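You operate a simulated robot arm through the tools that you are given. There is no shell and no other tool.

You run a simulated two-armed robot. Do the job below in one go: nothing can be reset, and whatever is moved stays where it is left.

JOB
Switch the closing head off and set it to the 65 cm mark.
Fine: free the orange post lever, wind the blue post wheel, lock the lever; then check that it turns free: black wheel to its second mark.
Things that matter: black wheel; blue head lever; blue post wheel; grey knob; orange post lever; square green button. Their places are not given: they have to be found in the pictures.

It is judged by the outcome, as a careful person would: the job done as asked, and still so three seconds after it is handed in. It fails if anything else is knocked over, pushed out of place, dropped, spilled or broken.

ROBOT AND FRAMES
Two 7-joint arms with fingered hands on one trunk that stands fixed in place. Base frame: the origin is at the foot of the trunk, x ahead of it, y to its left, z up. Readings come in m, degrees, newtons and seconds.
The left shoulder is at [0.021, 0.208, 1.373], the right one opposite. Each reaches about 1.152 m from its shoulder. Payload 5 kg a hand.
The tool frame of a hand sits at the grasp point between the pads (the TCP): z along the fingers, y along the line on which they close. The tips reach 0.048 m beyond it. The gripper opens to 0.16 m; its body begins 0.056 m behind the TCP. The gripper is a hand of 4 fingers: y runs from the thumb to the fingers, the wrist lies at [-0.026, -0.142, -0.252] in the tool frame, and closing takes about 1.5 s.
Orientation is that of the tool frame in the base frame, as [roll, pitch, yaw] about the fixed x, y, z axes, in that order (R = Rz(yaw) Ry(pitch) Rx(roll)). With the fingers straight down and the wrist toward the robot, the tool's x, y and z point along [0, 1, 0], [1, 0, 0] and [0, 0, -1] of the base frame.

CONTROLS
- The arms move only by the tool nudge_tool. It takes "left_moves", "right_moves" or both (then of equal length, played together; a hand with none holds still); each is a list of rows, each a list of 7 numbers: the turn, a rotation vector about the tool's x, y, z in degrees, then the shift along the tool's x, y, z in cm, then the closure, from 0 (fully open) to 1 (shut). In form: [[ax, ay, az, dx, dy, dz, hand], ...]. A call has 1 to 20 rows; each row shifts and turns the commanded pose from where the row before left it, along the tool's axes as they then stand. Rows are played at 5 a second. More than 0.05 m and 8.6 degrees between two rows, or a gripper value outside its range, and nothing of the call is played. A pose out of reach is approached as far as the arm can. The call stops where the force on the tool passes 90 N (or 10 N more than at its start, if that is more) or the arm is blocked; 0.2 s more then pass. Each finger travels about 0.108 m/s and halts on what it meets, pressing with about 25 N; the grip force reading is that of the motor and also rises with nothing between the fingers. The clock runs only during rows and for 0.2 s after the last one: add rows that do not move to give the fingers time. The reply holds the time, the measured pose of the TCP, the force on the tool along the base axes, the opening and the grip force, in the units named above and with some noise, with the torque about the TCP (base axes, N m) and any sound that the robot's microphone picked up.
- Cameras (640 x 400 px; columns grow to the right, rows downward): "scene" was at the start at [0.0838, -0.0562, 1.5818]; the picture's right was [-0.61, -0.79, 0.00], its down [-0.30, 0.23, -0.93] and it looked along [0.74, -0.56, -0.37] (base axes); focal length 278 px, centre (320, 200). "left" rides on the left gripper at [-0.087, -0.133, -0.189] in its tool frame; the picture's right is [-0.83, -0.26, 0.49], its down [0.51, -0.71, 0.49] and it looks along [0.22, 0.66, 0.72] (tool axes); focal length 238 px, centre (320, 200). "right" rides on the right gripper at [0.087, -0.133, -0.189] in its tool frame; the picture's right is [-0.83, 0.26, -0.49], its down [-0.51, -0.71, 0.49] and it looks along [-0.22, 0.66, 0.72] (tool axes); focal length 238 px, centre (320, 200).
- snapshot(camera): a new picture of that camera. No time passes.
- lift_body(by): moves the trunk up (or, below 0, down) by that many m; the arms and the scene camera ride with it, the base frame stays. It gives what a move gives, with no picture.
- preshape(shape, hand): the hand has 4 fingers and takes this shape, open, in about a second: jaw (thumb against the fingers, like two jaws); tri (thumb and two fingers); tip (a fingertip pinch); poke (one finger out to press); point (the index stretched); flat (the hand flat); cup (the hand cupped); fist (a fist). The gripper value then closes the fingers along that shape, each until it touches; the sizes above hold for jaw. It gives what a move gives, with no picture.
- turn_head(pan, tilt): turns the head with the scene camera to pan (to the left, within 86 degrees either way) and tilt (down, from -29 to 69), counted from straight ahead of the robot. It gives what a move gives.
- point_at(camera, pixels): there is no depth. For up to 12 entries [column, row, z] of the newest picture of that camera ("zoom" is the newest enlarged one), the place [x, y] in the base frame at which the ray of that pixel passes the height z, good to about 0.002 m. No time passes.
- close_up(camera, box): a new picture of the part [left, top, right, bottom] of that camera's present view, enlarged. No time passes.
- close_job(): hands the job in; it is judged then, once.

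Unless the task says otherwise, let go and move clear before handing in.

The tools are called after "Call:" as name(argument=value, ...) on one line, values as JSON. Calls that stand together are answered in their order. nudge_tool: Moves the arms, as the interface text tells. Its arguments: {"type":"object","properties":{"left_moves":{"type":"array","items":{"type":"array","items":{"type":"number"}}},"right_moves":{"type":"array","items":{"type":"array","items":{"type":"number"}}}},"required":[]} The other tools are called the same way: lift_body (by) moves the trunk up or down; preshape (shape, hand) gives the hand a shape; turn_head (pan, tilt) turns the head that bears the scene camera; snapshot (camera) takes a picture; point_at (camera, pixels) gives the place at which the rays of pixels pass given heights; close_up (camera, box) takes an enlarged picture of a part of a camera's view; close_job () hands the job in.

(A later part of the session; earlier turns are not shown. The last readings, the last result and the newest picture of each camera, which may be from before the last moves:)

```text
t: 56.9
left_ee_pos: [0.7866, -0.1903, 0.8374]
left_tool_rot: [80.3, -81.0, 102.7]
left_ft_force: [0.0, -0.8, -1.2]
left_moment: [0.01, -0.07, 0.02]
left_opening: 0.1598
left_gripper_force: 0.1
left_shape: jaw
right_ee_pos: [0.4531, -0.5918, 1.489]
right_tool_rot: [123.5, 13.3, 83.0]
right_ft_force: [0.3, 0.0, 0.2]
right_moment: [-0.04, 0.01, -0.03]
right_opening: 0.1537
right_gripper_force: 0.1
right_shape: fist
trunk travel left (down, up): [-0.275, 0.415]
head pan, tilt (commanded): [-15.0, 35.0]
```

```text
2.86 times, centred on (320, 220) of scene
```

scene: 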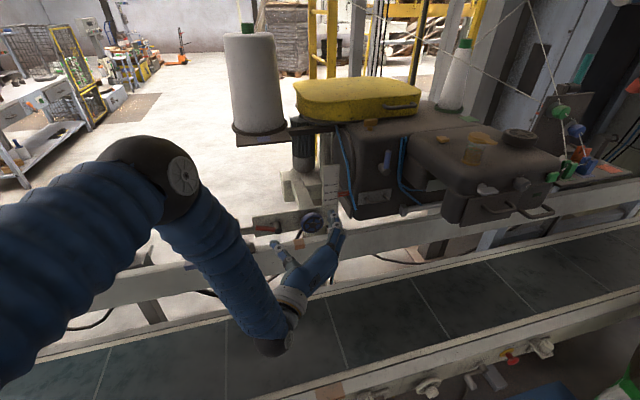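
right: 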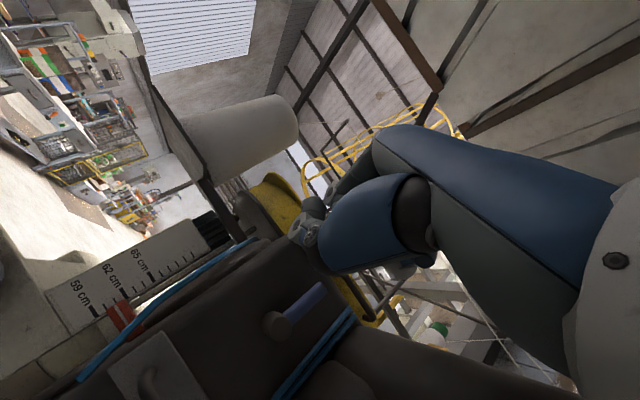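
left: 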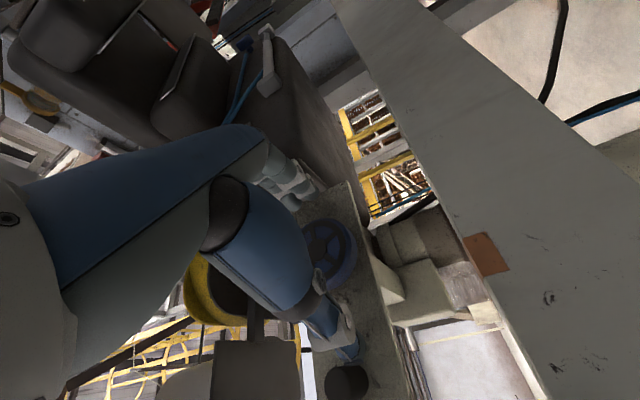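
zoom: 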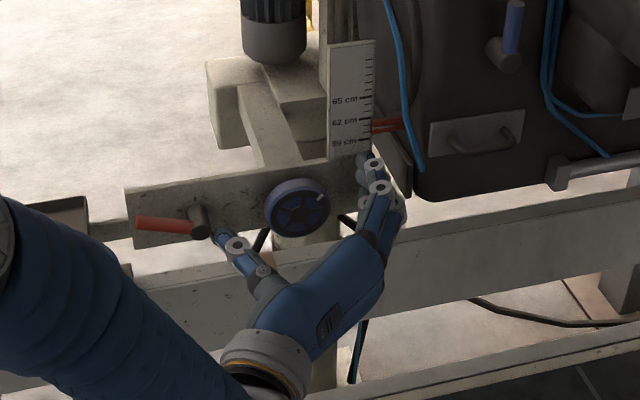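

The thumb (zoom (215,235)) and fingers (370,170) stand on either side of the wheel. I'll close the hand on the rim and read the grip.

Call:
nudge_tool(left_moves=[[0, 0, 0, 0, 0, 0, 0.4], [0, 0, 0, 0, 0, 0, 0.7], [0, 0, 0, 0, 0, 0, 1], [0, 0, 0, 0, 0, 0, 1], [0, 0, 0, 0, 0, 0, 1], [0, 0, 0, 0, 0, 0, 1], [0, 0, 0, 0, 0, 0, 1]])

Call:
close_up(camera="scene", box=[240, 150, 400, 290])

Call:
snapshot(camera="left")

```text
t: 58.5
left_ee_pos: [0.7862, -0.1901, 0.8388]
left_tool_rot: [78.6, -80.9, 104.3]
left_ft_force: [1.3, 1.4, -0.1]
left_moment: [0.0, 0.01, 0.02]
left_opening: 0.0711
left_gripper_force: 24.9
left_shape: jaw
right_ee_pos: [0.4531, -0.5917, 1.4882]
right_tool_rot: [123.5, 13.3, 82.8]
right_ft_force: [0.4, -0.4, -0.2]
right_moment: [-0.01, 0.0, -0.02]
right_opening: 0.1536
right_gripper_force: 0.0
right_shape: fist
trunk travel left (down, up): [-0.275, 0.415]
head pan, tilt (commanded): [-15.0, 35.0]
```

```text
2.86 times, centred on (320, 220) of scene
```

zoom: 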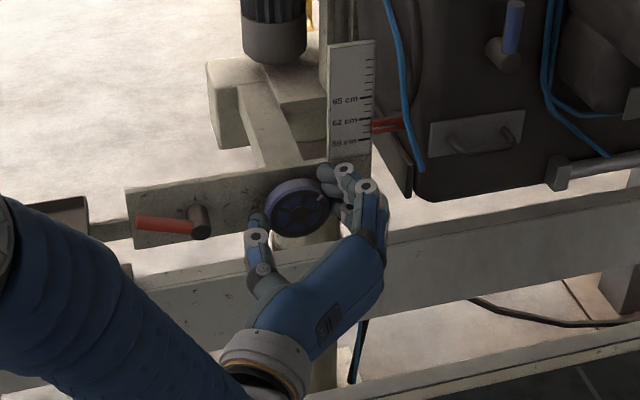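

```text
taken
```

left: 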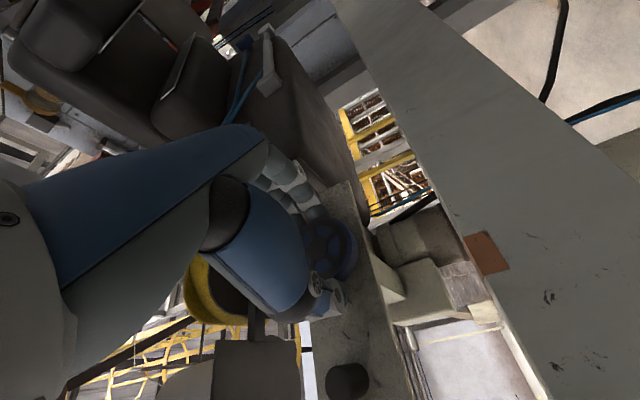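

The grip is firm (opening 0.071 m, 25 N). I'll take a close reading of the scale, then turn the wheel a little clockwise and see which way the pointer goes.

Call:
close_up(camera="scene", box=[315, 160, 350, 210])

Call:
nudge_tool(left_moves=[[0, 0, 6, 0, 0, 0, 1], [0, 0, 6, 0, 0, 0, 1], [0, 0, 6, 0, 0, 0, 1]])

Call:
close_up(camera="scene", box=[315, 160, 350, 210])

Call:
close_up(camera="scene", box=[280, 190, 350, 250])

```text
8.00 times, centred on (332, 185) of scene
```

zoom: 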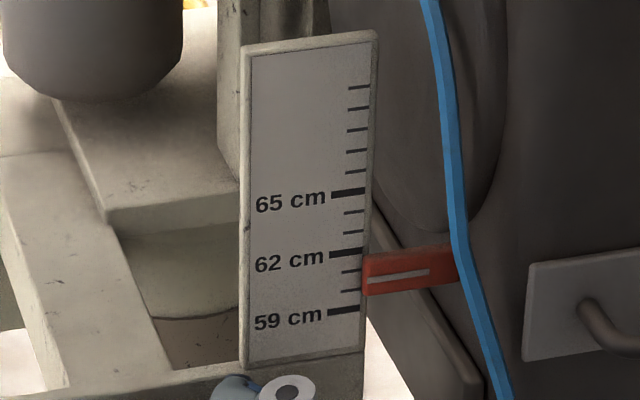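

```text
t: 59.3
left_ee_pos: [0.7874, -0.1898, 0.8376]
left_tool_rot: [-78.8, -80.7, -98.1]
left_ft_force: [0.4, 4.0, 4.1]
left_moment: [-0.12, -0.16, -0.2]
left_opening: 0.0712
left_gripper_force: 25.0
left_shape: jaw
right_ee_pos: [0.4523, -0.5922, 1.4901]
right_tool_rot: [123.4, 13.3, 82.8]
right_ft_force: [-0.9, 0.4, -1.2]
right_moment: [-0.04, -0.03, 0.02]
right_opening: 0.1535
right_gripper_force: 0.1
right_shape: fist
trunk travel left (down, up): [-0.275, 0.415]
head pan, tilt (commanded): [-15.0, 35.0]
```

```text
8.00 times, centred on (332, 185) of scene
```

zoom: 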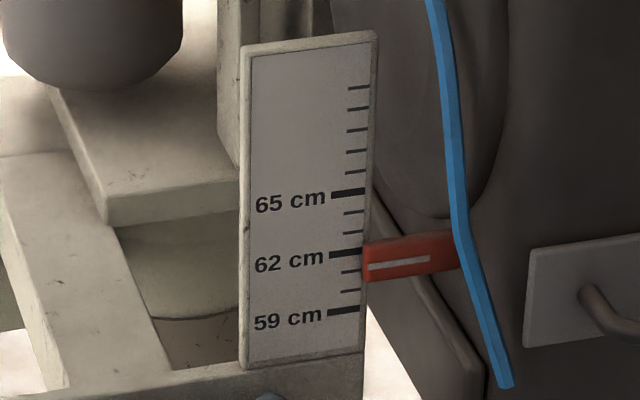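

```text
6.67 times, centred on (315, 220) of scene
```

zoom: 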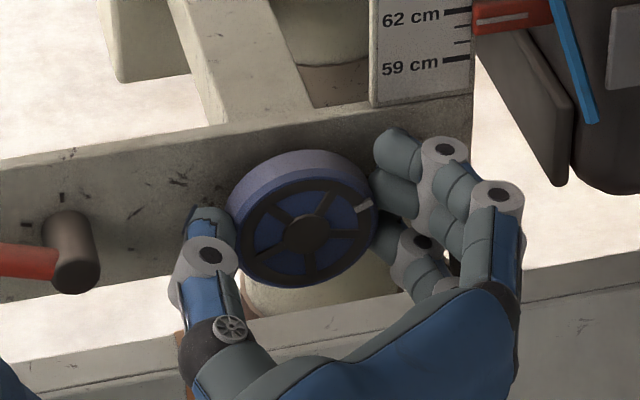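

Clockwise raises the head: 18° moved the pointer from about 60.3 to 61.1 in this view (some parallax, since the camera looks down on it). I'll wind on clockwise in steps, watching reach and moment.

Call:
nudge_tool(left_moves=[[0, 0, 6, 0, 0, 0, 1], [0, 0, 6, 0, 0, 0, 1], [0, 0, 6, 0, 0, 0, 1], [0, 0, 6, 0, 0, 0, 1], [0, 0, 6, 0, 0, 0, 1]])

Call:
close_up(camera="scene", box=[315, 160, 350, 210])

Call:
snapshot(camera="scene")

```text
t: 60.5
left_ee_pos: [0.7875, -0.1902, 0.8397]
left_tool_rot: [-87.2, -50.8, -89.3]
left_ft_force: [1.6, 4.3, 6.8]
left_moment: [-0.02, -0.09, -0.21]
left_opening: 0.0708
left_gripper_force: 24.5
left_shape: jaw
right_ee_pos: [0.4525, -0.5914, 1.4899]
right_tool_rot: [123.5, 13.4, 82.8]
right_ft_force: [0.3, 0.0, 0.9]
right_moment: [-0.01, -0.01, 0.03]
right_opening: 0.1537
right_gripper_force: 0.0
right_shape: fist
trunk travel left (down, up): [-0.275, 0.415]
head pan, tilt (commanded): [-15.0, 35.0]
```

```text
8.00 times, centred on (332, 185) of scene
```

zoom: 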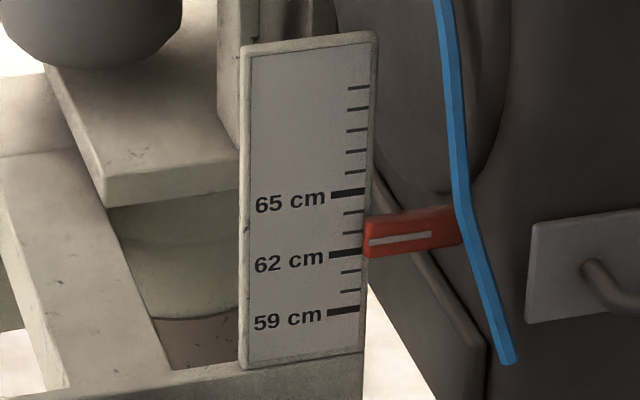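

```text
taken
```

scene: 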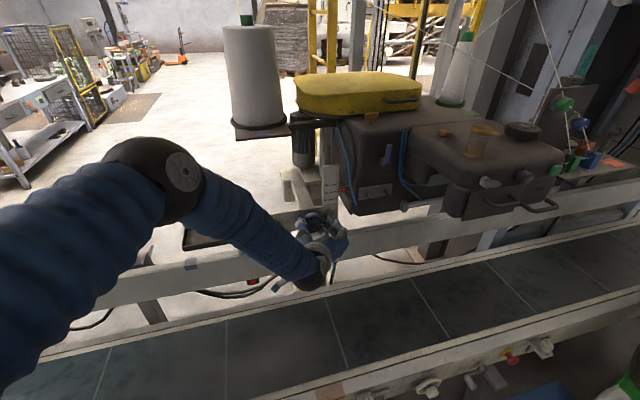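

The pointer now reads about 62.4 in this view (0.042 cm per degree). The arm still has reach, so I'll wind 30° more.

Call:
nudge_tool(left_moves=[[0, 0, 6, 0, 0, 0, 1], [0, 0, 6, 0, 0, 0, 1], [0, 0, 6, 0, 0, 0, 1], [0, 0, 6, 0, 0, 0, 1], [0, 0, 6, 0, 0, 0, 1]])

Call:
close_up(camera="scene", box=[315, 160, 350, 210])

Call:
close_up(camera="scene", box=[240, 170, 380, 290])

```text
t: 61.7
left_ee_pos: [0.7815, -0.1332, 0.8346]
left_tool_rot: [-88.7, -31.6, -88.6]
left_ft_force: [-1.4, 6.8, -28.7]
left_moment: [1.67, 1.2, 0.11]
left_opening: 0.0622
left_gripper_force: 25.3
left_shape: jaw
left hand out of reach, approached as far as the arm can: row 3, 4, 5
right_ee_pos: [0.4554, -0.5919, 1.4884]
right_tool_rot: [123.5, 13.4, 82.9]
right_ft_force: [1.0, 0.3, -0.3]
right_moment: [0.01, 0.01, 0.0]
right_opening: 0.1533
right_gripper_force: 0.1
right_shape: fist
trunk travel left (down, up): [-0.275, 0.415]
head pan, tilt (commanded): [-15.0, 35.0]
```

```text
8.00 times, centred on (332, 185) of scene
```

zoom: 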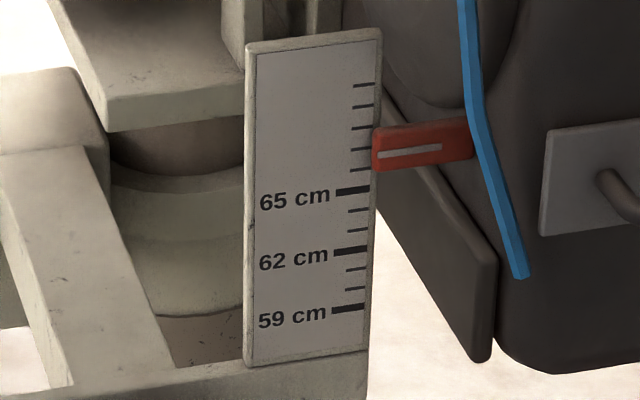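

```text
3.33 times, centred on (310, 230) of scene
```

zoom: 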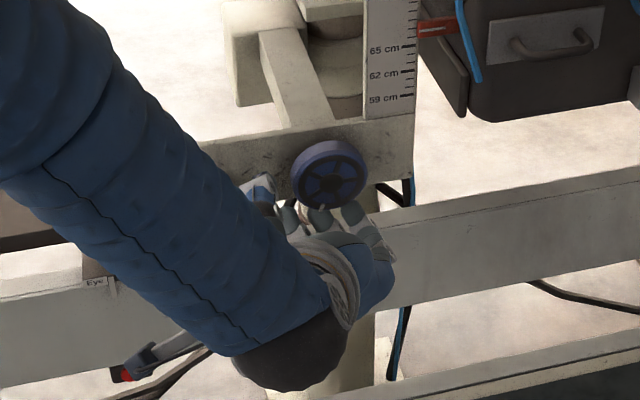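

The arm ran out of reach in the last rows: the hand slipped to (0.782,-0.133,0.835) and spun the wheel, and the pointer now shows about 67, too high. I'll open the hand and draw it straight back, then look.

Call:
nudge_tool(left_moves=[[0, 0, 0, 0, 0, 0, 0.6], [0, 0, 0, 0, 0, 0, 0.2], [0, 0, 0, 0, 0, 0, 0], [0, 0, 0, 0, 0, 0, 0], [0, 0, 0, 0, 0, -2, 0], [0, 0, 0, 0, 0, -3, 0], [0, 0, 0, 0, 0, -3, 0]])

Call:
snapshot(camera="scene")

Call:
snapshot(camera="left")

```text
t: 63.3
left_ee_pos: [0.7017, -0.1407, 0.8411]
left_tool_rot: [-88.0, -31.8, -89.2]
left_ft_force: [0.9, 0.8, 0.8]
left_moment: [-0.03, 0.09, -0.03]
left_opening: 0.1597
left_gripper_force: 0.1
left_shape: jaw
right_ee_pos: [0.4508, -0.592, 1.489]
right_tool_rot: [123.5, 13.3, 83.0]
right_ft_force: [-1.1, 0.5, 0.2]
right_moment: [0.04, -0.04, 0.04]
right_opening: 0.1536
right_gripper_force: 0.0
right_shape: fist
trunk travel left (down, up): [-0.275, 0.415]
head pan, tilt (commanded): [-15.0, 35.0]
```

```text
taken
```

scene: 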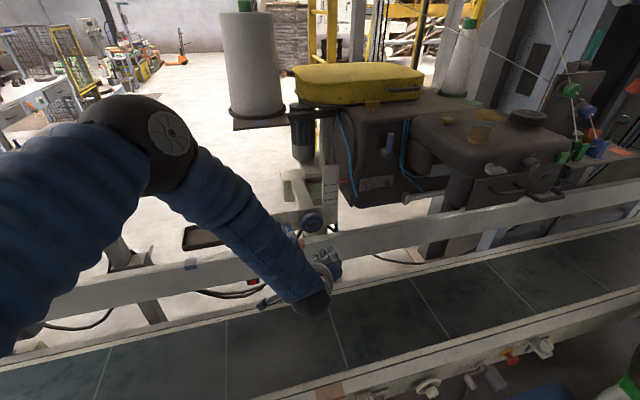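

```text
taken
```

left: 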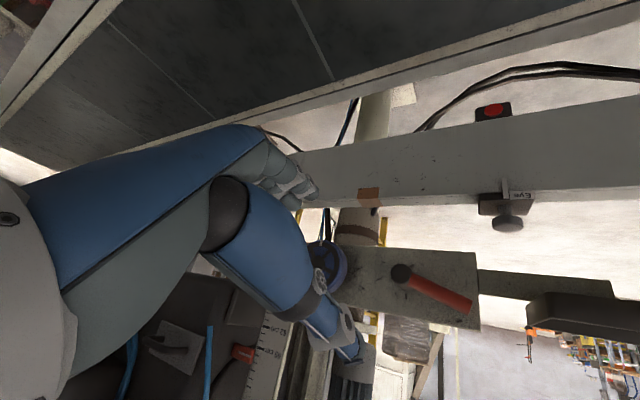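

The hand is back clear at (0.702,-0.141,0.841) and nothing else has moved. I'll read the scale closely from this height.

Call:
close_up(camera="scene", box=[310, 150, 355, 210])

Call:
close_up(camera="scene", box=[325, 165, 350, 185])

Call:
point_at(camera="zoom", pixels=[[320, 200, 1.0], [320, 200, 0.95]])

```text
6.67 times, centred on (332, 180) of scene
```

zoom: 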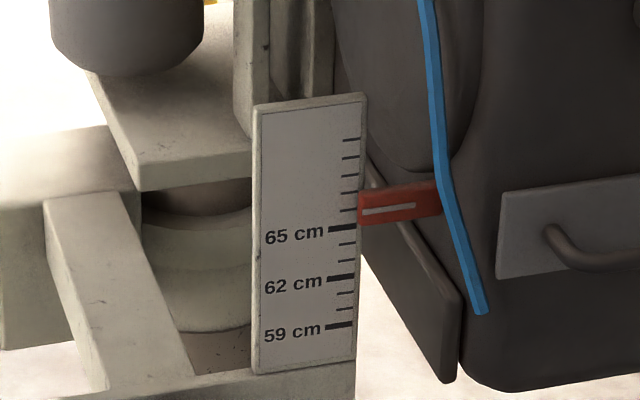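

```text
16.00 times, centred on (338, 175) of scene
```

zoom: 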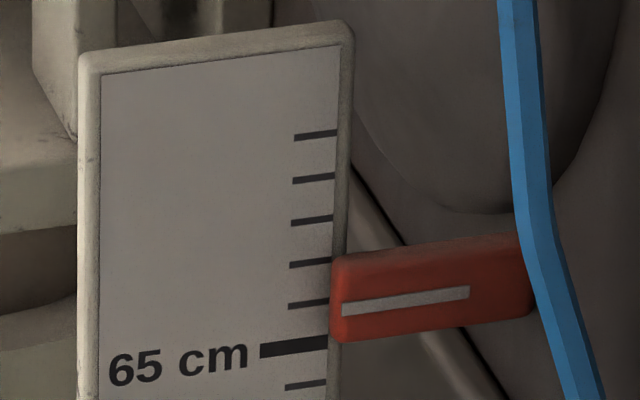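

```text
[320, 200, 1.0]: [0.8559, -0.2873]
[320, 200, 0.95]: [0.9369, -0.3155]
```

In this view the pointer line stands at about 65.7, but the camera looks down on it, so I need a view from another height to remove the parallax. I'll raise the left hand 28 cm and then lower the trunk by 27 cm to read it from nearly level.

Call:
nudge_tool(left_moves=[[0, 0, -3, 2.45, -4.0, 0, 0], [0, 0, -3, 2.45, -4.0, 0, 0], [0, 0, -3, 2.3, -4.1, 0, 0], [0, 0, -3, 2.1, -4.2, 0, 0], [0, 0, -3, 1.9, -4.3, 0, 0], [0, 0, -3, 1.7, -4.4, 0, 0]])

```text
t: 64.7
left_ee_pos: [0.69, -0.0799, 1.1124]
left_tool_rot: [-87.7, -49.8, -89.8]
left_ft_force: [-2.0, 0.9, -1.6]
left_moment: [-0.01, -0.15, -0.04]
left_opening: 0.1601
left_gripper_force: 0.1
left_shape: jaw
right_ee_pos: [0.4506, -0.5918, 1.4907]
right_tool_rot: [123.4, 13.4, 82.9]
right_ft_force: [-1.2, 1.1, 0.4]
right_moment: [0.02, 0.0, -0.01]
right_opening: 0.1533
right_gripper_force: 0.0
right_shape: fist
trunk travel left (down, up): [-0.275, 0.415]
head pan, tilt (commanded): [-15.0, 35.0]
```

Call:
lift_body(by=-0.15)

Call:
snapshot(camera="scene")

```text
t: 66.4
left_ee_pos: [0.6929, -0.0808, 0.9642]
left_tool_rot: [-87.3, -49.7, -90.1]
left_ft_force: [0.4, -0.3, -0.3]
left_moment: [-0.01, 0.0, -0.01]
left_opening: 0.1597
left_gripper_force: 0.1
left_shape: jaw
right_ee_pos: [0.4508, -0.5919, 1.341]
right_tool_rot: [123.4, 13.4, 82.7]
right_ft_force: [0.2, 0.2, 0.1]
right_moment: [0.02, 0.02, -0.03]
right_opening: 0.1533
right_gripper_force: 0.0
right_shape: fist
trunk travel left (down, up): [-0.125, 0.565]
head pan, tilt (commanded): [-15.0, 35.0]
```

```text
taken
```

scene: 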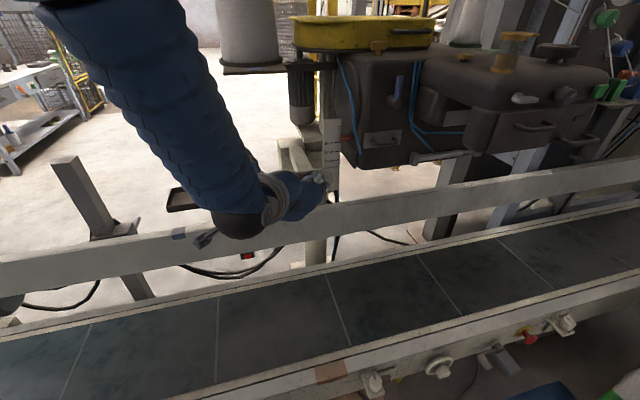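

The scale is visible at (332,140) from the lower height. I'll enlarge it.

Call:
close_up(camera="scene", box=[325, 120, 350, 145])

Call:
point_at(camera="zoom", pixels=[[320, 200, 1.0], [320, 200, 0.95]])

```text
16.00 times, centred on (338, 132) of scene
```

zoom: 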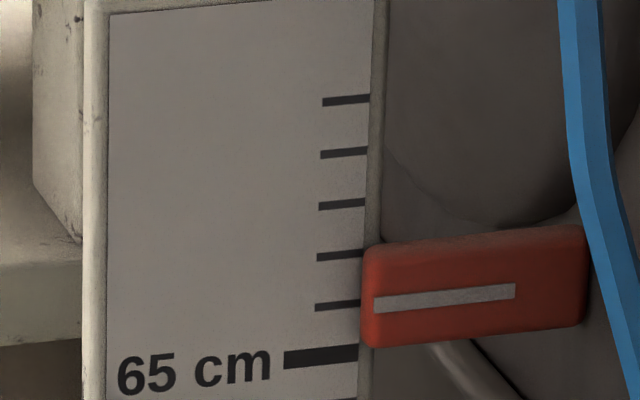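

```text
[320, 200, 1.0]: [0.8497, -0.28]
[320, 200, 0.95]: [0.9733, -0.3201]
```

From lower down the line reads about 65.95 against 65.7 before. I'll lower the trunk a further 0.12 m for a third reading, nearer to level.

Call:
lift_body(by=-0.12)

Call:
turn_head(pan=-18, tilt=18)

Call:
snapshot(camera="scene")

```text
t: 67.9
left_ee_pos: [0.6933, -0.0813, 0.843]
left_tool_rot: [-87.4, -49.8, -90.1]
left_ft_force: [0.0, 0.6, 0.5]
left_moment: [0.03, 0.02, 0.0]
left_opening: 0.1601
left_gripper_force: 0.0
left_shape: jaw
right_ee_pos: [0.4512, -0.5921, 1.2201]
right_tool_rot: [123.4, 13.4, 82.7]
right_ft_force: [0.2, 0.2, 1.1]
right_moment: [0.02, 0.02, -0.01]
right_opening: 0.1534
right_gripper_force: 0.0
right_shape: fist
trunk travel left (down, up): [-0.005, 0.685]
head pan, tilt (commanded): [-15.0, 35.0]
```

```text
t: 68.7
left_ee_pos: [0.693, -0.0807, 0.8418]
left_tool_rot: [-87.4, -49.8, -90.2]
left_ft_force: [0.5, 0.3, 0.7]
left_moment: [0.02, -0.01, 0.0]
left_opening: 0.1599
left_gripper_force: 0.0
left_shape: jaw
right_ee_pos: [0.4518, -0.5919, 1.22]
right_tool_rot: [123.4, 13.3, 82.9]
right_ft_force: [-0.6, -0.3, -0.3]
right_moment: [-0.02, -0.02, -0.03]
right_opening: 0.1537
right_gripper_force: 0.0
right_shape: fist
trunk travel left (down, up): [-0.005, 0.685]
head pan, tilt (commanded): [-18.0, 18.0]
```

```text
taken
```

scene: 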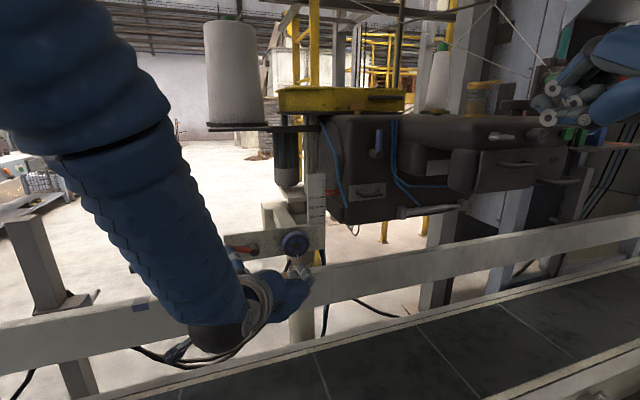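

Call:
close_up(camera="scene", box=[305, 170, 345, 215])

Call:
close_up(camera="scene", box=[310, 180, 335, 205])

Call:
point_at(camera="zoom", pixels=[[320, 200, 1.0], [320, 200, 0.95]])

```text
8.89 times, centred on (325, 192) of scene
```

zoom: 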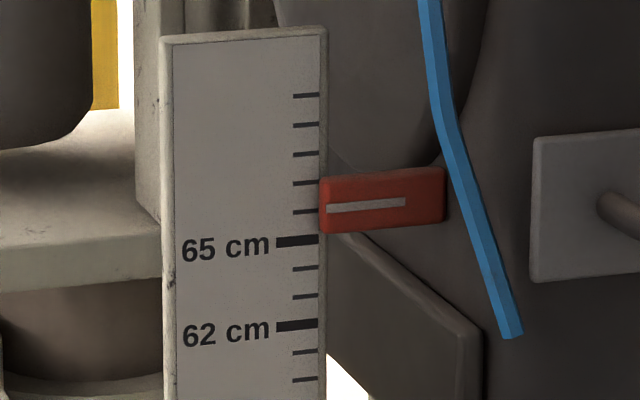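

```text
16.00 times, centred on (322, 192) of scene
```

zoom: 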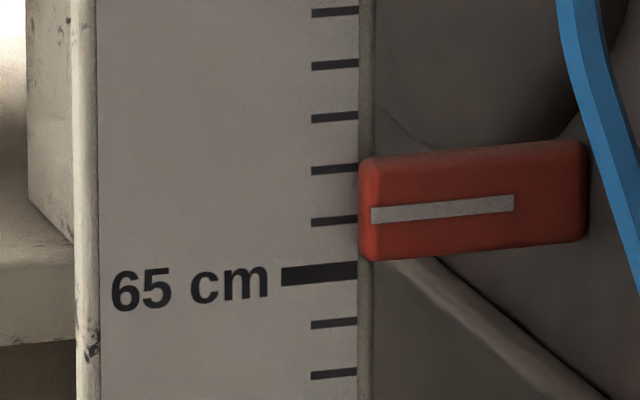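

```text
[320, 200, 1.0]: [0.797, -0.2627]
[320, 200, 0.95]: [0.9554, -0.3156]
```

From nearly level the line reads about 66.1; the three readings extrapolate to a true value near 66.5, so I must wind back about 1.5 cm, some 35° counter-clockwise. I'll centre the open left hand on the wheel again in its present roll.

Call:
nudge_tool(left_moves=[[0, 0, 0, 2.27, 2.98, 0.1, 0], [0, 0, 0, 2.27, 2.98, 0.1, 0], [0, 0, 0, 2.27, 2.98, 0.1, 0]])

Call:
close_up(camera="scene", box=[240, 180, 380, 300])

Call:
snapshot(camera="left")

```text
t: 69.5
left_ee_pos: [0.6996, -0.1919, 0.8353]
left_tool_rot: [-87.5, -49.7, -90.0]
left_ft_force: [0.0, -0.4, 0.4]
left_moment: [0.01, 0.0, 0.06]
left_opening: 0.1602
left_gripper_force: 0.1
left_shape: jaw
right_ee_pos: [0.4535, -0.5921, 1.2183]
right_tool_rot: [123.5, 13.3, 82.9]
right_ft_force: [0.3, 0.4, -0.5]
right_moment: [0.01, -0.06, 0.07]
right_opening: 0.1539
right_gripper_force: 0.0
right_shape: fist
trunk travel left (down, up): [-0.005, 0.685]
head pan, tilt (commanded): [-18.0, 18.0]
```

```text
3.33 times, centred on (310, 240) of scene
```

zoom: 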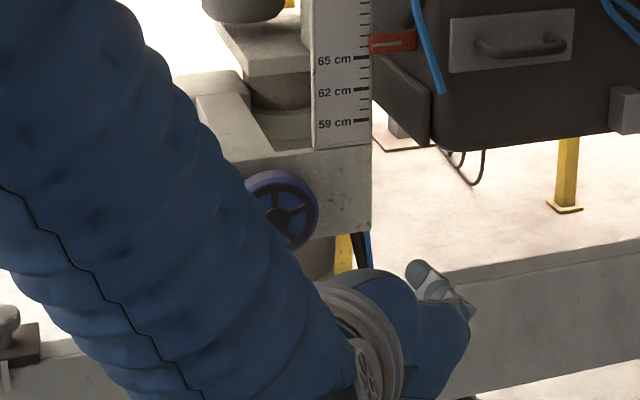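

```text
taken
```

left: 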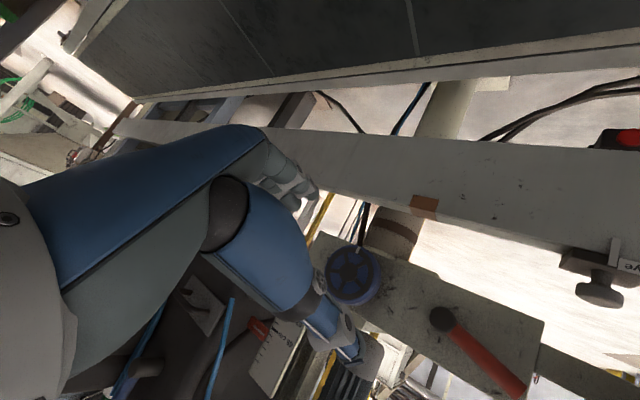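

The wheel sits between thumb and fingers at (353,275) in the left view. I'll advance 8.7 cm and close on the rim.

Call:
nudge_tool(left_moves=[[0, 0, 0, 0, 0, 3, 0], [0, 0, 0, 0, 0, 3, 0], [0, 0, 0, 0, 0, 2.7, 0]])

Call:
snapshot(camera="left")

```text
t: 70.3
left_ee_pos: [0.788, -0.1912, 0.838]
left_tool_rot: [-87.6, -49.7, -89.9]
left_ft_force: [-0.3, 0.2, -0.7]
left_moment: [-0.03, -0.07, -0.02]
left_opening: 0.1599
left_gripper_force: 0.1
left_shape: jaw
right_ee_pos: [0.4527, -0.5916, 1.2191]
right_tool_rot: [123.6, 13.3, 83.0]
right_ft_force: [0.4, 0.6, -0.4]
right_moment: [-0.02, -0.01, -0.04]
right_opening: 0.1536
right_gripper_force: 0.2
right_shape: fist
trunk travel left (down, up): [-0.005, 0.685]
head pan, tilt (commanded): [-18.0, 18.0]
```

```text
taken
```

left: 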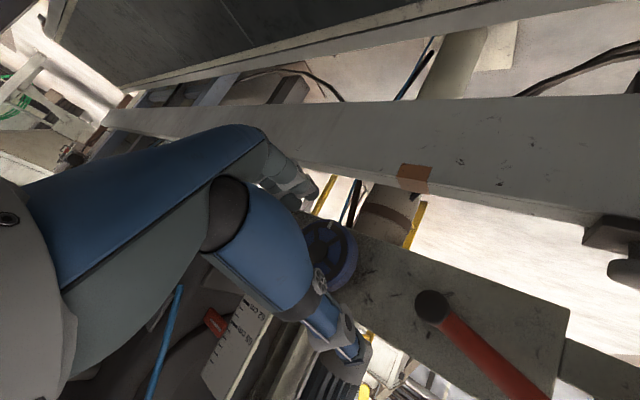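

The hand is at (0.788,-0.191,0.838) around the rim. I'll close it and check the grip and the pointer.

Call:
nudge_tool(left_moves=[[0, 0, 0, 0, 0, 0, 0.4], [0, 0, 0, 0, 0, 0, 0.7], [0, 0, 0, 0, 0, 0, 1], [0, 0, 0, 0, 0, 0, 1], [0, 0, 0, 0, 0, 0, 1], [0, 0, 0, 0, 0, 0, 1], [0, 0, 0, 0, 0, 0, 1]])

Call:
close_up(camera="scene", box=[310, 180, 335, 205])

```text
t: 71.9
left_ee_pos: [0.7872, -0.1918, 0.8387]
left_tool_rot: [-87.4, -49.9, -90.1]
left_ft_force: [1.1, 2.2, 3.1]
left_moment: [0.0, -0.03, 0.0]
left_opening: 0.0717
left_gripper_force: 24.4
left_shape: jaw
right_ee_pos: [0.4528, -0.592, 1.2187]
right_tool_rot: [123.4, 13.3, 82.8]
right_ft_force: [0.0, 0.4, 0.6]
right_moment: [0.02, 0.0, 0.01]
right_opening: 0.1538
right_gripper_force: 0.0
right_shape: fist
trunk travel left (down, up): [-0.005, 0.685]
head pan, tilt (commanded): [-18.0, 18.0]
```

```text
16.00 times, centred on (322, 192) of scene
```

zoom: 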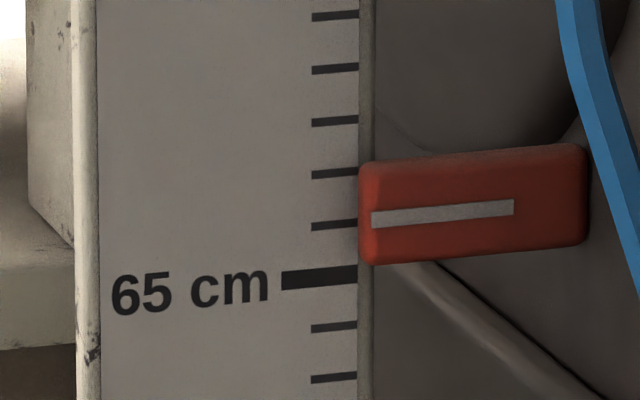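

The grip holds (0.072 m, 24 N) and the pointer is unchanged. I'll wind counter-clockwise 24° and read again.

Call:
nudge_tool(left_moves=[[0, 0, -6, 0, 0, 0, 1], [0, 0, -6, 0, 0, 0, 1], [0, 0, -6, 0, 0, 0, 1], [0, 0, -6, 0, 0, 0, 1]])

Call:
close_up(camera="scene", box=[310, 180, 335, 205])

```text
t: 72.9
left_ee_pos: [0.7876, -0.1896, 0.8393]
left_tool_rot: [-84.3, -73.8, -93.6]
left_ft_force: [7.2, -2.0, -2.4]
left_moment: [0.09, 0.17, -0.16]
left_opening: 0.0713
left_gripper_force: 24.8
left_shape: jaw
right_ee_pos: [0.4526, -0.5913, 1.2191]
right_tool_rot: [123.6, 13.3, 83.0]
right_ft_force: [-0.2, 1.1, 0.5]
right_moment: [-0.04, -0.02, 0.01]
right_opening: 0.1534
right_gripper_force: 0.0
right_shape: fist
trunk travel left (down, up): [-0.005, 0.685]
head pan, tilt (commanded): [-18.0, 18.0]
```

```text
16.00 times, centred on (322, 192) of scene
```

zoom: 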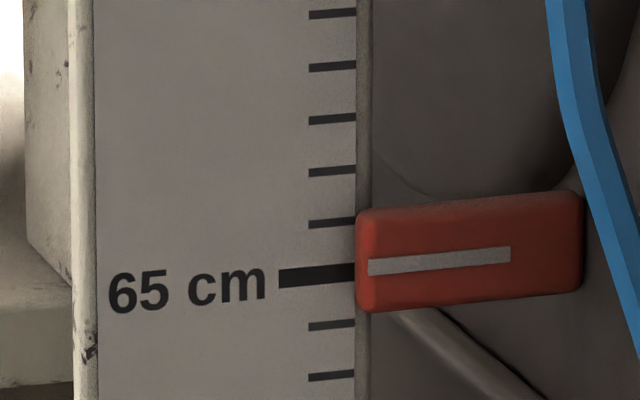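

The line now reads about 65.08 here; correcting for the 1.2 cm stand-off of the pointer gives a true 65.46, so about 11° more. I'll wind −11° and check against the target of 64.61 in this view.

Call:
nudge_tool(left_moves=[[0, 0, -4, 0, 0, 0, 1], [0, 0, -4, 0, 0, 0, 1], [0, 0, -3, 0, 0, 0, 1], [0, 0, 0, 0, 0, 0, 1]])

Call:
close_up(camera="scene", box=[310, 180, 335, 205])

```text
t: 73.9
left_ee_pos: [0.786, -0.1886, 0.84]
left_tool_rot: [-73.3, -84.5, -104.8]
left_ft_force: [9.4, -3.4, -3.0]
left_moment: [0.07, 0.2, -0.07]
left_opening: 0.0713
left_gripper_force: 25.3
left_shape: jaw
right_ee_pos: [0.4527, -0.5922, 1.2181]
right_tool_rot: [123.4, 13.3, 82.9]
right_ft_force: [-1.1, 0.2, 0.1]
right_moment: [-0.01, 0.0, 0.0]
right_opening: 0.1536
right_gripper_force: 0.1
right_shape: fist
trunk travel left (down, up): [-0.005, 0.685]
head pan, tilt (commanded): [-18.0, 18.0]
```

```text
16.00 times, centred on (322, 192) of scene
```

zoom: 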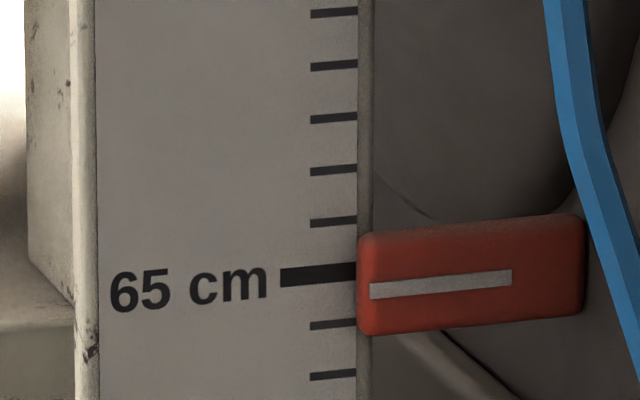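

The line now reads about 64.6 in this view, which is 65.0 after correction. I'll open the hand slowly so as not to disturb the wheel, and read again.

Call:
nudge_tool(left_moves=[[0, 0, 0, 0, 0, 0, 0.5], [0, 0, 0, 0, 0, 0, 0.3], [0, 0, 0, 0, 0, 0, 0.1], [0, 0, 0, 0, 0, 0, 0], [0, 0, 0, 0, 0, 0, 0], [0, 0, 0, 0, 0, 0, 0]])

Call:
close_up(camera="scene", box=[310, 180, 335, 205])

```text
t: 75.3
left_ee_pos: [0.7857, -0.1894, 0.8378]
left_tool_rot: [-71.5, -84.5, -106.5]
left_ft_force: [-0.3, -0.6, 0.6]
left_moment: [0.1, -0.02, 0.01]
left_opening: 0.1586
left_gripper_force: 0.0
left_shape: jaw
right_ee_pos: [0.4529, -0.5918, 1.22]
right_tool_rot: [123.4, 13.3, 82.9]
right_ft_force: [0.1, -0.1, -0.6]
right_moment: [-0.01, -0.02, -0.04]
right_opening: 0.1536
right_gripper_force: 0.1
right_shape: fist
trunk travel left (down, up): [-0.005, 0.685]
head pan, tilt (commanded): [-18.0, 18.0]
```

```text
16.00 times, centred on (322, 192) of scene
```

zoom: 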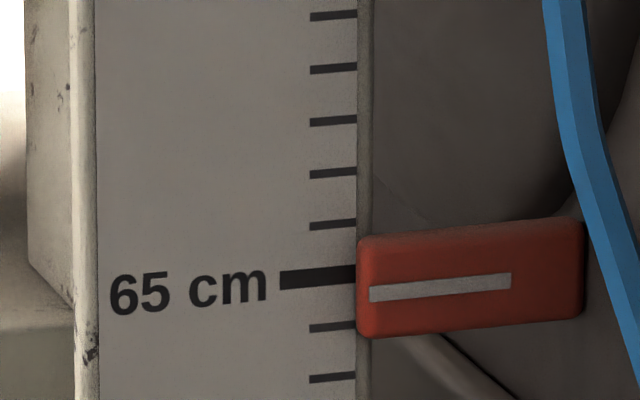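

The pointer held at 64.6 in this view (true 65.0) after the release. I'll draw the hand back and give it the poke shape for locking the lever.

Call:
nudge_tool(left_moves=[[0, 0, 0, 0, 0, -3, 0], [0, 0, 0, 0, 0, -3, 0], [0, 0, 0, 0, 0, -3, 0]])

Call:
preshape(hand="left", shape="poke")

Call:
snapshot(camera="scene")

Call:
close_up(camera="scene", box=[220, 180, 360, 280])

```text
t: 76.1
left_ee_pos: [0.6962, -0.1922, 0.836]
left_tool_rot: [-72.2, -84.5, -105.8]
left_ft_force: [-0.2, -0.8, 0.3]
left_moment: [0.02, 0.03, -0.03]
left_opening: 0.1595
left_gripper_force: 0.0
left_shape: jaw
right_ee_pos: [0.452, -0.5915, 1.2207]
right_tool_rot: [123.5, 13.3, 82.9]
right_ft_force: [-1.5, -0.1, 0.1]
right_moment: [0.0, -0.03, 0.04]
right_opening: 0.1535
right_gripper_force: 0.1
right_shape: fist
trunk travel left (down, up): [-0.005, 0.685]
head pan, tilt (commanded): [-18.0, 18.0]
```

```text
t: 77.0
left_ee_pos: [0.6961, -0.1932, 0.8365]
left_tool_rot: [-71.8, -84.5, -106.3]
left_ft_force: [0.4, 0.8, -0.4]
left_moment: [-0.01, 0.01, 0.0]
left_opening: 0.0002
left_gripper_force: 0.0
left_shape: poke
right_ee_pos: [0.4522, -0.5913, 1.2206]
right_tool_rot: [123.4, 13.3, 82.8]
right_ft_force: [-0.9, 0.3, -0.3]
right_moment: [-0.03, -0.02, 0.0]
right_opening: 0.154
right_gripper_force: 0.1
right_shape: fist
trunk travel left (down, up): [-0.005, 0.685]
head pan, tilt (commanded): [-18.0, 18.0]
```

```text
taken
```

scene: 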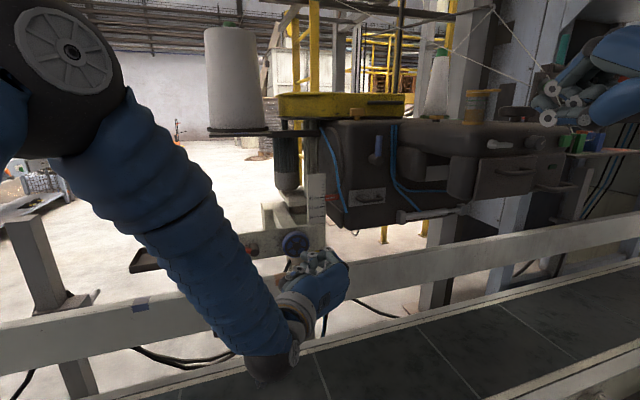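

```text
4.00 times, centred on (290, 230) of scene
```

zoom: 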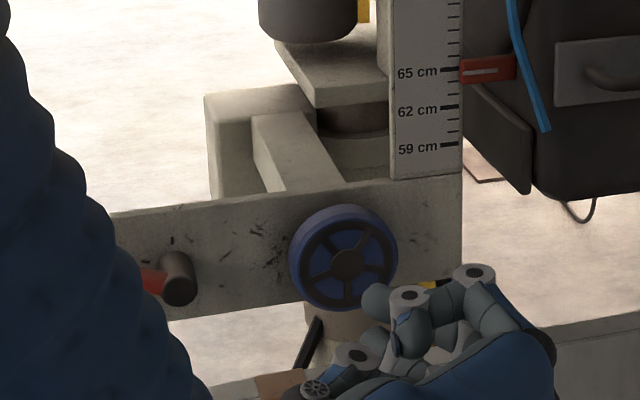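

The wheel, scale and lever are untouched. I'll roll the left hand back upright while moving it left, to the front of the lever's left side.

Call:
nudge_tool(left_moves=[[0, 0, -8, 0.48, -1.79, 0, 0], [0, 0, -8, 0.73, -1.71, 0, 0], [0, 0, -8, 0.96, -1.59, 0, 0], [0, 0, -8, 1.17, -1.44, 0, 0], [0, 0, -8, 1.36, -1.26, 0, 0], [0, 0, -8, 1.52, -1.06, 0, 0]])

Call:
snapshot(camera="scene")

```text
t: 78.4
left_ee_pos: [0.6923, -0.087, 0.8752]
left_tool_rot: [87.6, -47.1, 93.7]
left_ft_force: [-0.5, 0.1, 0.6]
left_moment: [0.01, 0.01, -0.01]
left_opening: 0.0001
left_gripper_force: 0.0
left_shape: poke
right_ee_pos: [0.4526, -0.5906, 1.2192]
right_tool_rot: [123.5, 13.4, 82.8]
right_ft_force: [0.9, 0.0, -0.8]
right_moment: [-0.01, 0.0, -0.02]
right_opening: 0.1535
right_gripper_force: 0.0
right_shape: fist
trunk travel left (down, up): [-0.005, 0.685]
head pan, tilt (commanded): [-18.0, 18.0]
```

```text
taken
```

scene: 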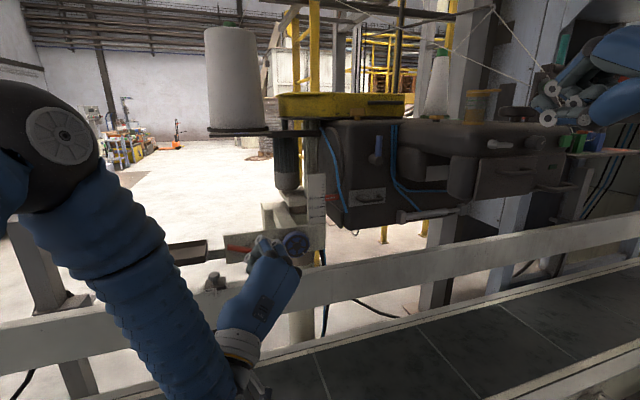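

The hand is at (0.692,-0.087,0.875), halfway through the roll and in reach. I'll finish the roll and move on to the left.

Call:
nudge_tool(left_moves=[[0, 0, -8, 1.66, -0.84, 0, 0], [0, 0, -8, 1.76, -0.6, 0, 0], [0, 0, -8, 1.82, -0.35, 0, 0], [0, 0, -8, 1.86, -0.09, 0, 0], [0, 0, -8, 1.85, 0.17, 0, 0], [0, 0, -7, 1.81, 0.42, 0, 0]])

Call:
snapshot(camera="scene")

Call:
snapshot(camera="left")

```text
t: 79.8
left_ee_pos: [0.6861, 0.0175, 0.9152]
left_tool_rot: [88.3, -0.1, 91.8]
left_ft_force: [0.0, 0.6, -0.1]
left_moment: [-0.02, 0.03, 0.01]
left_opening: 0.0
left_gripper_force: 0.1
left_shape: poke
right_ee_pos: [0.4524, -0.5917, 1.2195]
right_tool_rot: [123.4, 13.3, 82.9]
right_ft_force: [0.2, 0.9, 0.8]
right_moment: [-0.04, 0.01, -0.04]
right_opening: 0.1535
right_gripper_force: 0.1
right_shape: fist
trunk travel left (down, up): [-0.005, 0.685]
head pan, tilt (commanded): [-18.0, 18.0]
```

```text
taken
```

scene: 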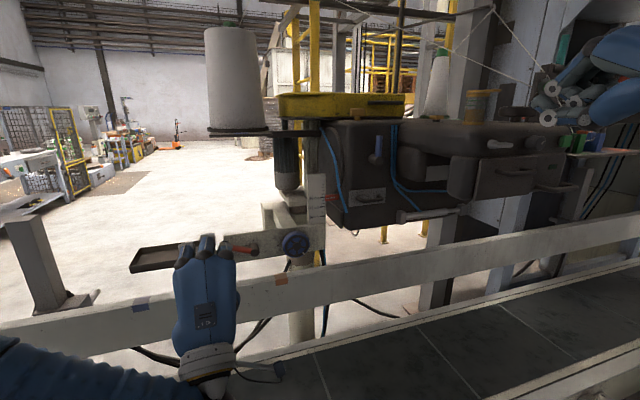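

```text
taken
```

left: 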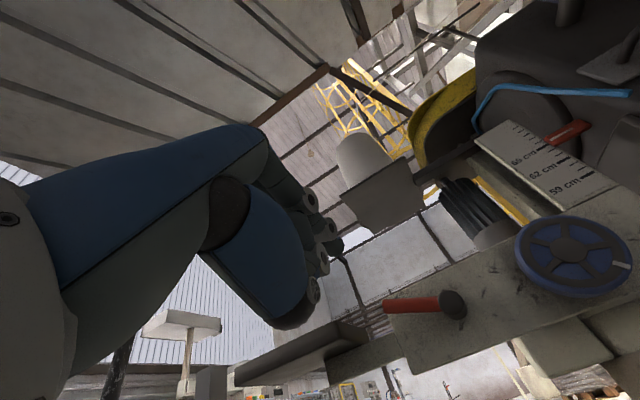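

The left hand is upright again at (0.686,0.018,0.915), and its camera now sees the scale from below. I'll zoom on the scale from there as a cross-check and on the lever.

Call:
close_up(camera="left", box=[480, 100, 620, 220])

Call:
close_up(camera="left", box=[530, 110, 600, 170])

Call:
close_up(camera="scene", box=[170, 210, 330, 310])

```text
3.33 times, centred on (550, 160) of left
```

zoom: 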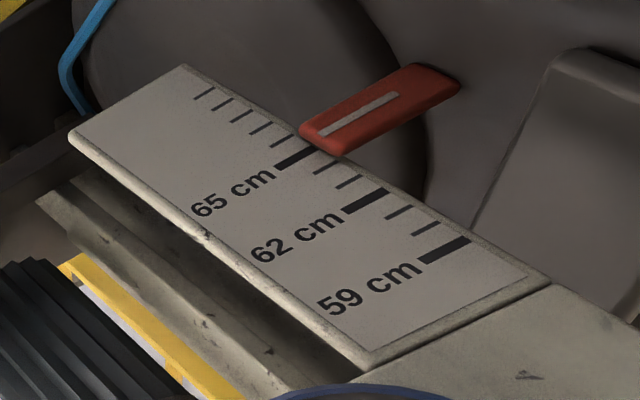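

```text
6.67 times, centred on (565, 140) of left
```

zoom: 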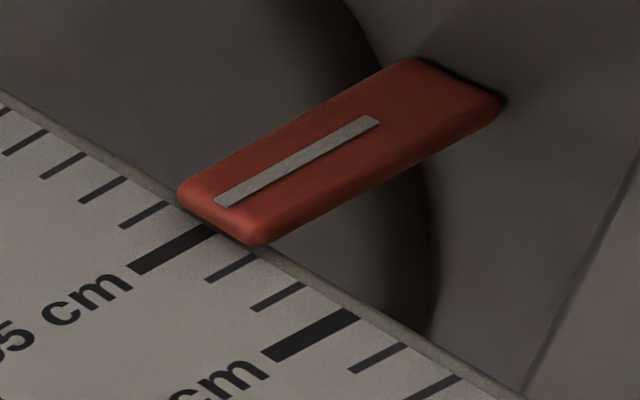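

```text
4.00 times, centred on (250, 260) of scene
```

zoom: 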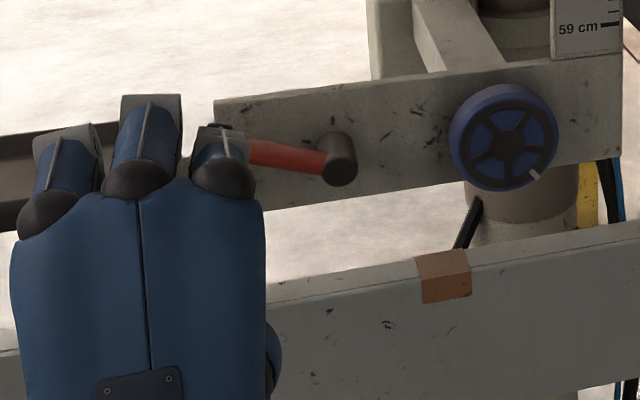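

From below the line reads about 65.45, from above 64.6; crossing both views should give the true height. I'll get rays for the pointer line's left end and the 65 tick's right end from both cameras.

Call:
close_up(camera="left", box=[540, 120, 580, 160])

Call:
point_at(camera="zoom", pixels=[[320, 200, 1.0], [320, 200, 1.05]])

Call:
close_up(camera="scene", box=[312, 184, 332, 204])

Call:
point_at(camera="zoom", pixels=[[320, 200, 1.0], [320, 200, 1.05]])

```text
10.00 times, centred on (560, 140) of left
```

zoom: 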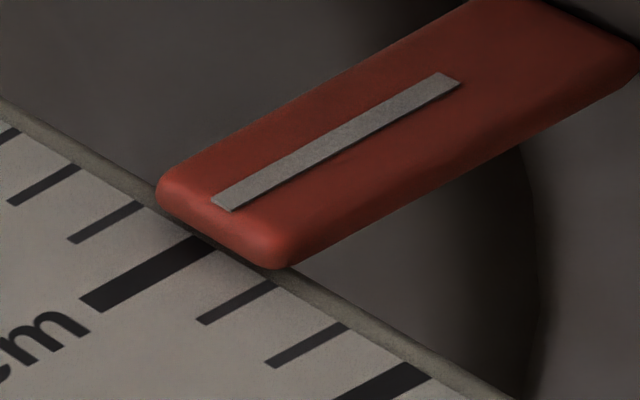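

```text
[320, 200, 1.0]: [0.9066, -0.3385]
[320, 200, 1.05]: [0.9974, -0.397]
```

```text
16.00 times, centred on (322, 194) of scene
```

zoom: 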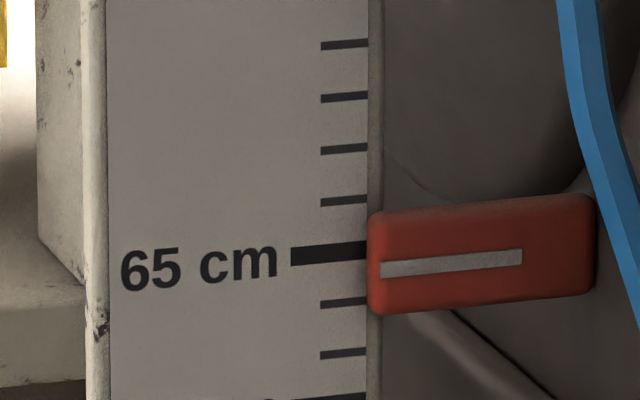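

```text
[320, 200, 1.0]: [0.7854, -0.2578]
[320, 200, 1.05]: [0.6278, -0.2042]
```

Call:
point_at(camera="zoom", pixels=[[380, 270, 0.95], [380, 270, 1.05], [366, 250, 0.95], [366, 250, 1.05], [366, 199, 0.95], [366, 199, 1.05]])

Call:
point_at(camera="left", pixels=[[550.2, 140.3, 0.95], [550.2, 140.3, 1.05], [548.4, 144.3, 0.95], [548.4, 144.3, 1.05], [541.8, 140.4, 0.95], [541.8, 140.4, 1.05]])

```text
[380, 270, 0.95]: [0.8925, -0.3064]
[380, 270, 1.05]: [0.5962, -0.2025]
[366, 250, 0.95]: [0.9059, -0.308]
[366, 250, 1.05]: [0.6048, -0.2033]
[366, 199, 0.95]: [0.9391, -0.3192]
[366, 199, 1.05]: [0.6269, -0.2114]
```

```text
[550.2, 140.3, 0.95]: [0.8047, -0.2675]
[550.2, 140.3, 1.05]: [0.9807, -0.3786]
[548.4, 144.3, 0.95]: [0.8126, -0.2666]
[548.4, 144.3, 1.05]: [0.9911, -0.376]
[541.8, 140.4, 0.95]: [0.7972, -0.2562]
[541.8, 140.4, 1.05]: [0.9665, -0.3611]
```

Crossing the rays puts the pointer at z=0.9686 and the 65 tick at 0.9694 (66 tick 0.9795), so the head stands at about 64.9–65.0 — on the mark within a millimetre. Now the lever must be locked; I'll look at the space around its handle and the tray first.

Call:
close_up(camera="left", box=[220, 220, 520, 400])

Call:
turn_head(pan=-5, tilt=25)

Call:
close_up(camera="scene", box=[180, 150, 380, 290])

```text
2.13 times, centred on (370, 310) of left
```

zoom: 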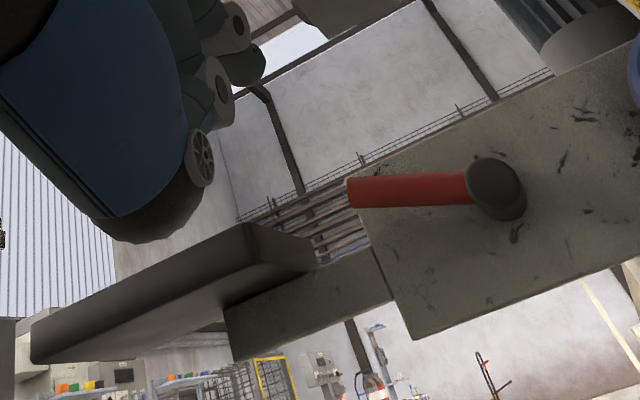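

```text
t: 80.6
left_ee_pos: [0.6864, 0.0174, 0.914]
left_tool_rot: [88.4, -0.2, 91.9]
left_ft_force: [0.0, 0.1, 0.6]
left_moment: [-0.02, -0.03, 0.02]
left_opening: 0.0
left_gripper_force: 0.0
left_shape: poke
right_ee_pos: [0.4516, -0.5912, 1.2186]
right_tool_rot: [123.5, 13.3, 82.9]
right_ft_force: [-0.4, 0.3, 0.4]
right_moment: [0.0, -0.02, 0.02]
right_opening: 0.1536
right_gripper_force: 0.0
right_shape: fist
trunk travel left (down, up): [-0.005, 0.685]
head pan, tilt (commanded): [-5.0, 25.0]
```

```text
2.86 times, centred on (280, 220) of scene
```

zoom: 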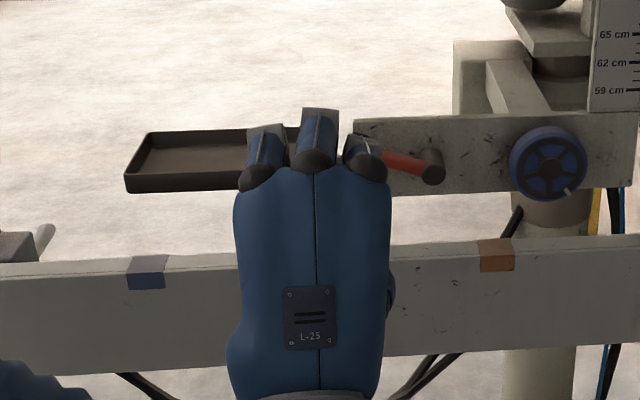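

The tray's near right corner is at about (0.79,0.06,0.865), so I'll push the lever nearer its hub to stay clear of it. First I'll look at where the left elbow is relative to the conveyor.

Call:
turn_head(pan=15, tilt=45)

Call:
snapshot(camera="scene")

```text
t: 81.4
left_ee_pos: [0.686, 0.017, 0.9139]
left_tool_rot: [88.4, -0.2, 91.9]
left_ft_force: [-0.2, -0.2, -0.6]
left_moment: [-0.03, 0.0, -0.01]
left_opening: 0.0003
left_gripper_force: 0.1
left_shape: poke
right_ee_pos: [0.4515, -0.5918, 1.2196]
right_tool_rot: [123.4, 13.3, 82.9]
right_ft_force: [-0.1, -0.3, -0.8]
right_moment: [-0.01, -0.01, -0.01]
right_opening: 0.1537
right_gripper_force: 0.1
right_shape: fist
trunk travel left (down, up): [-0.005, 0.685]
head pan, tilt (commanded): [15.0, 45.0]
```

```text
taken
```

scene: 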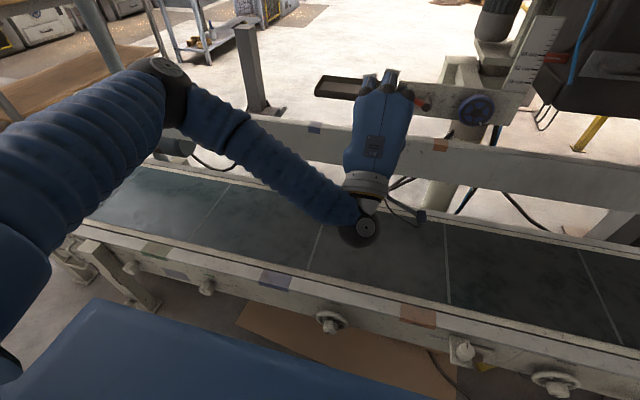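

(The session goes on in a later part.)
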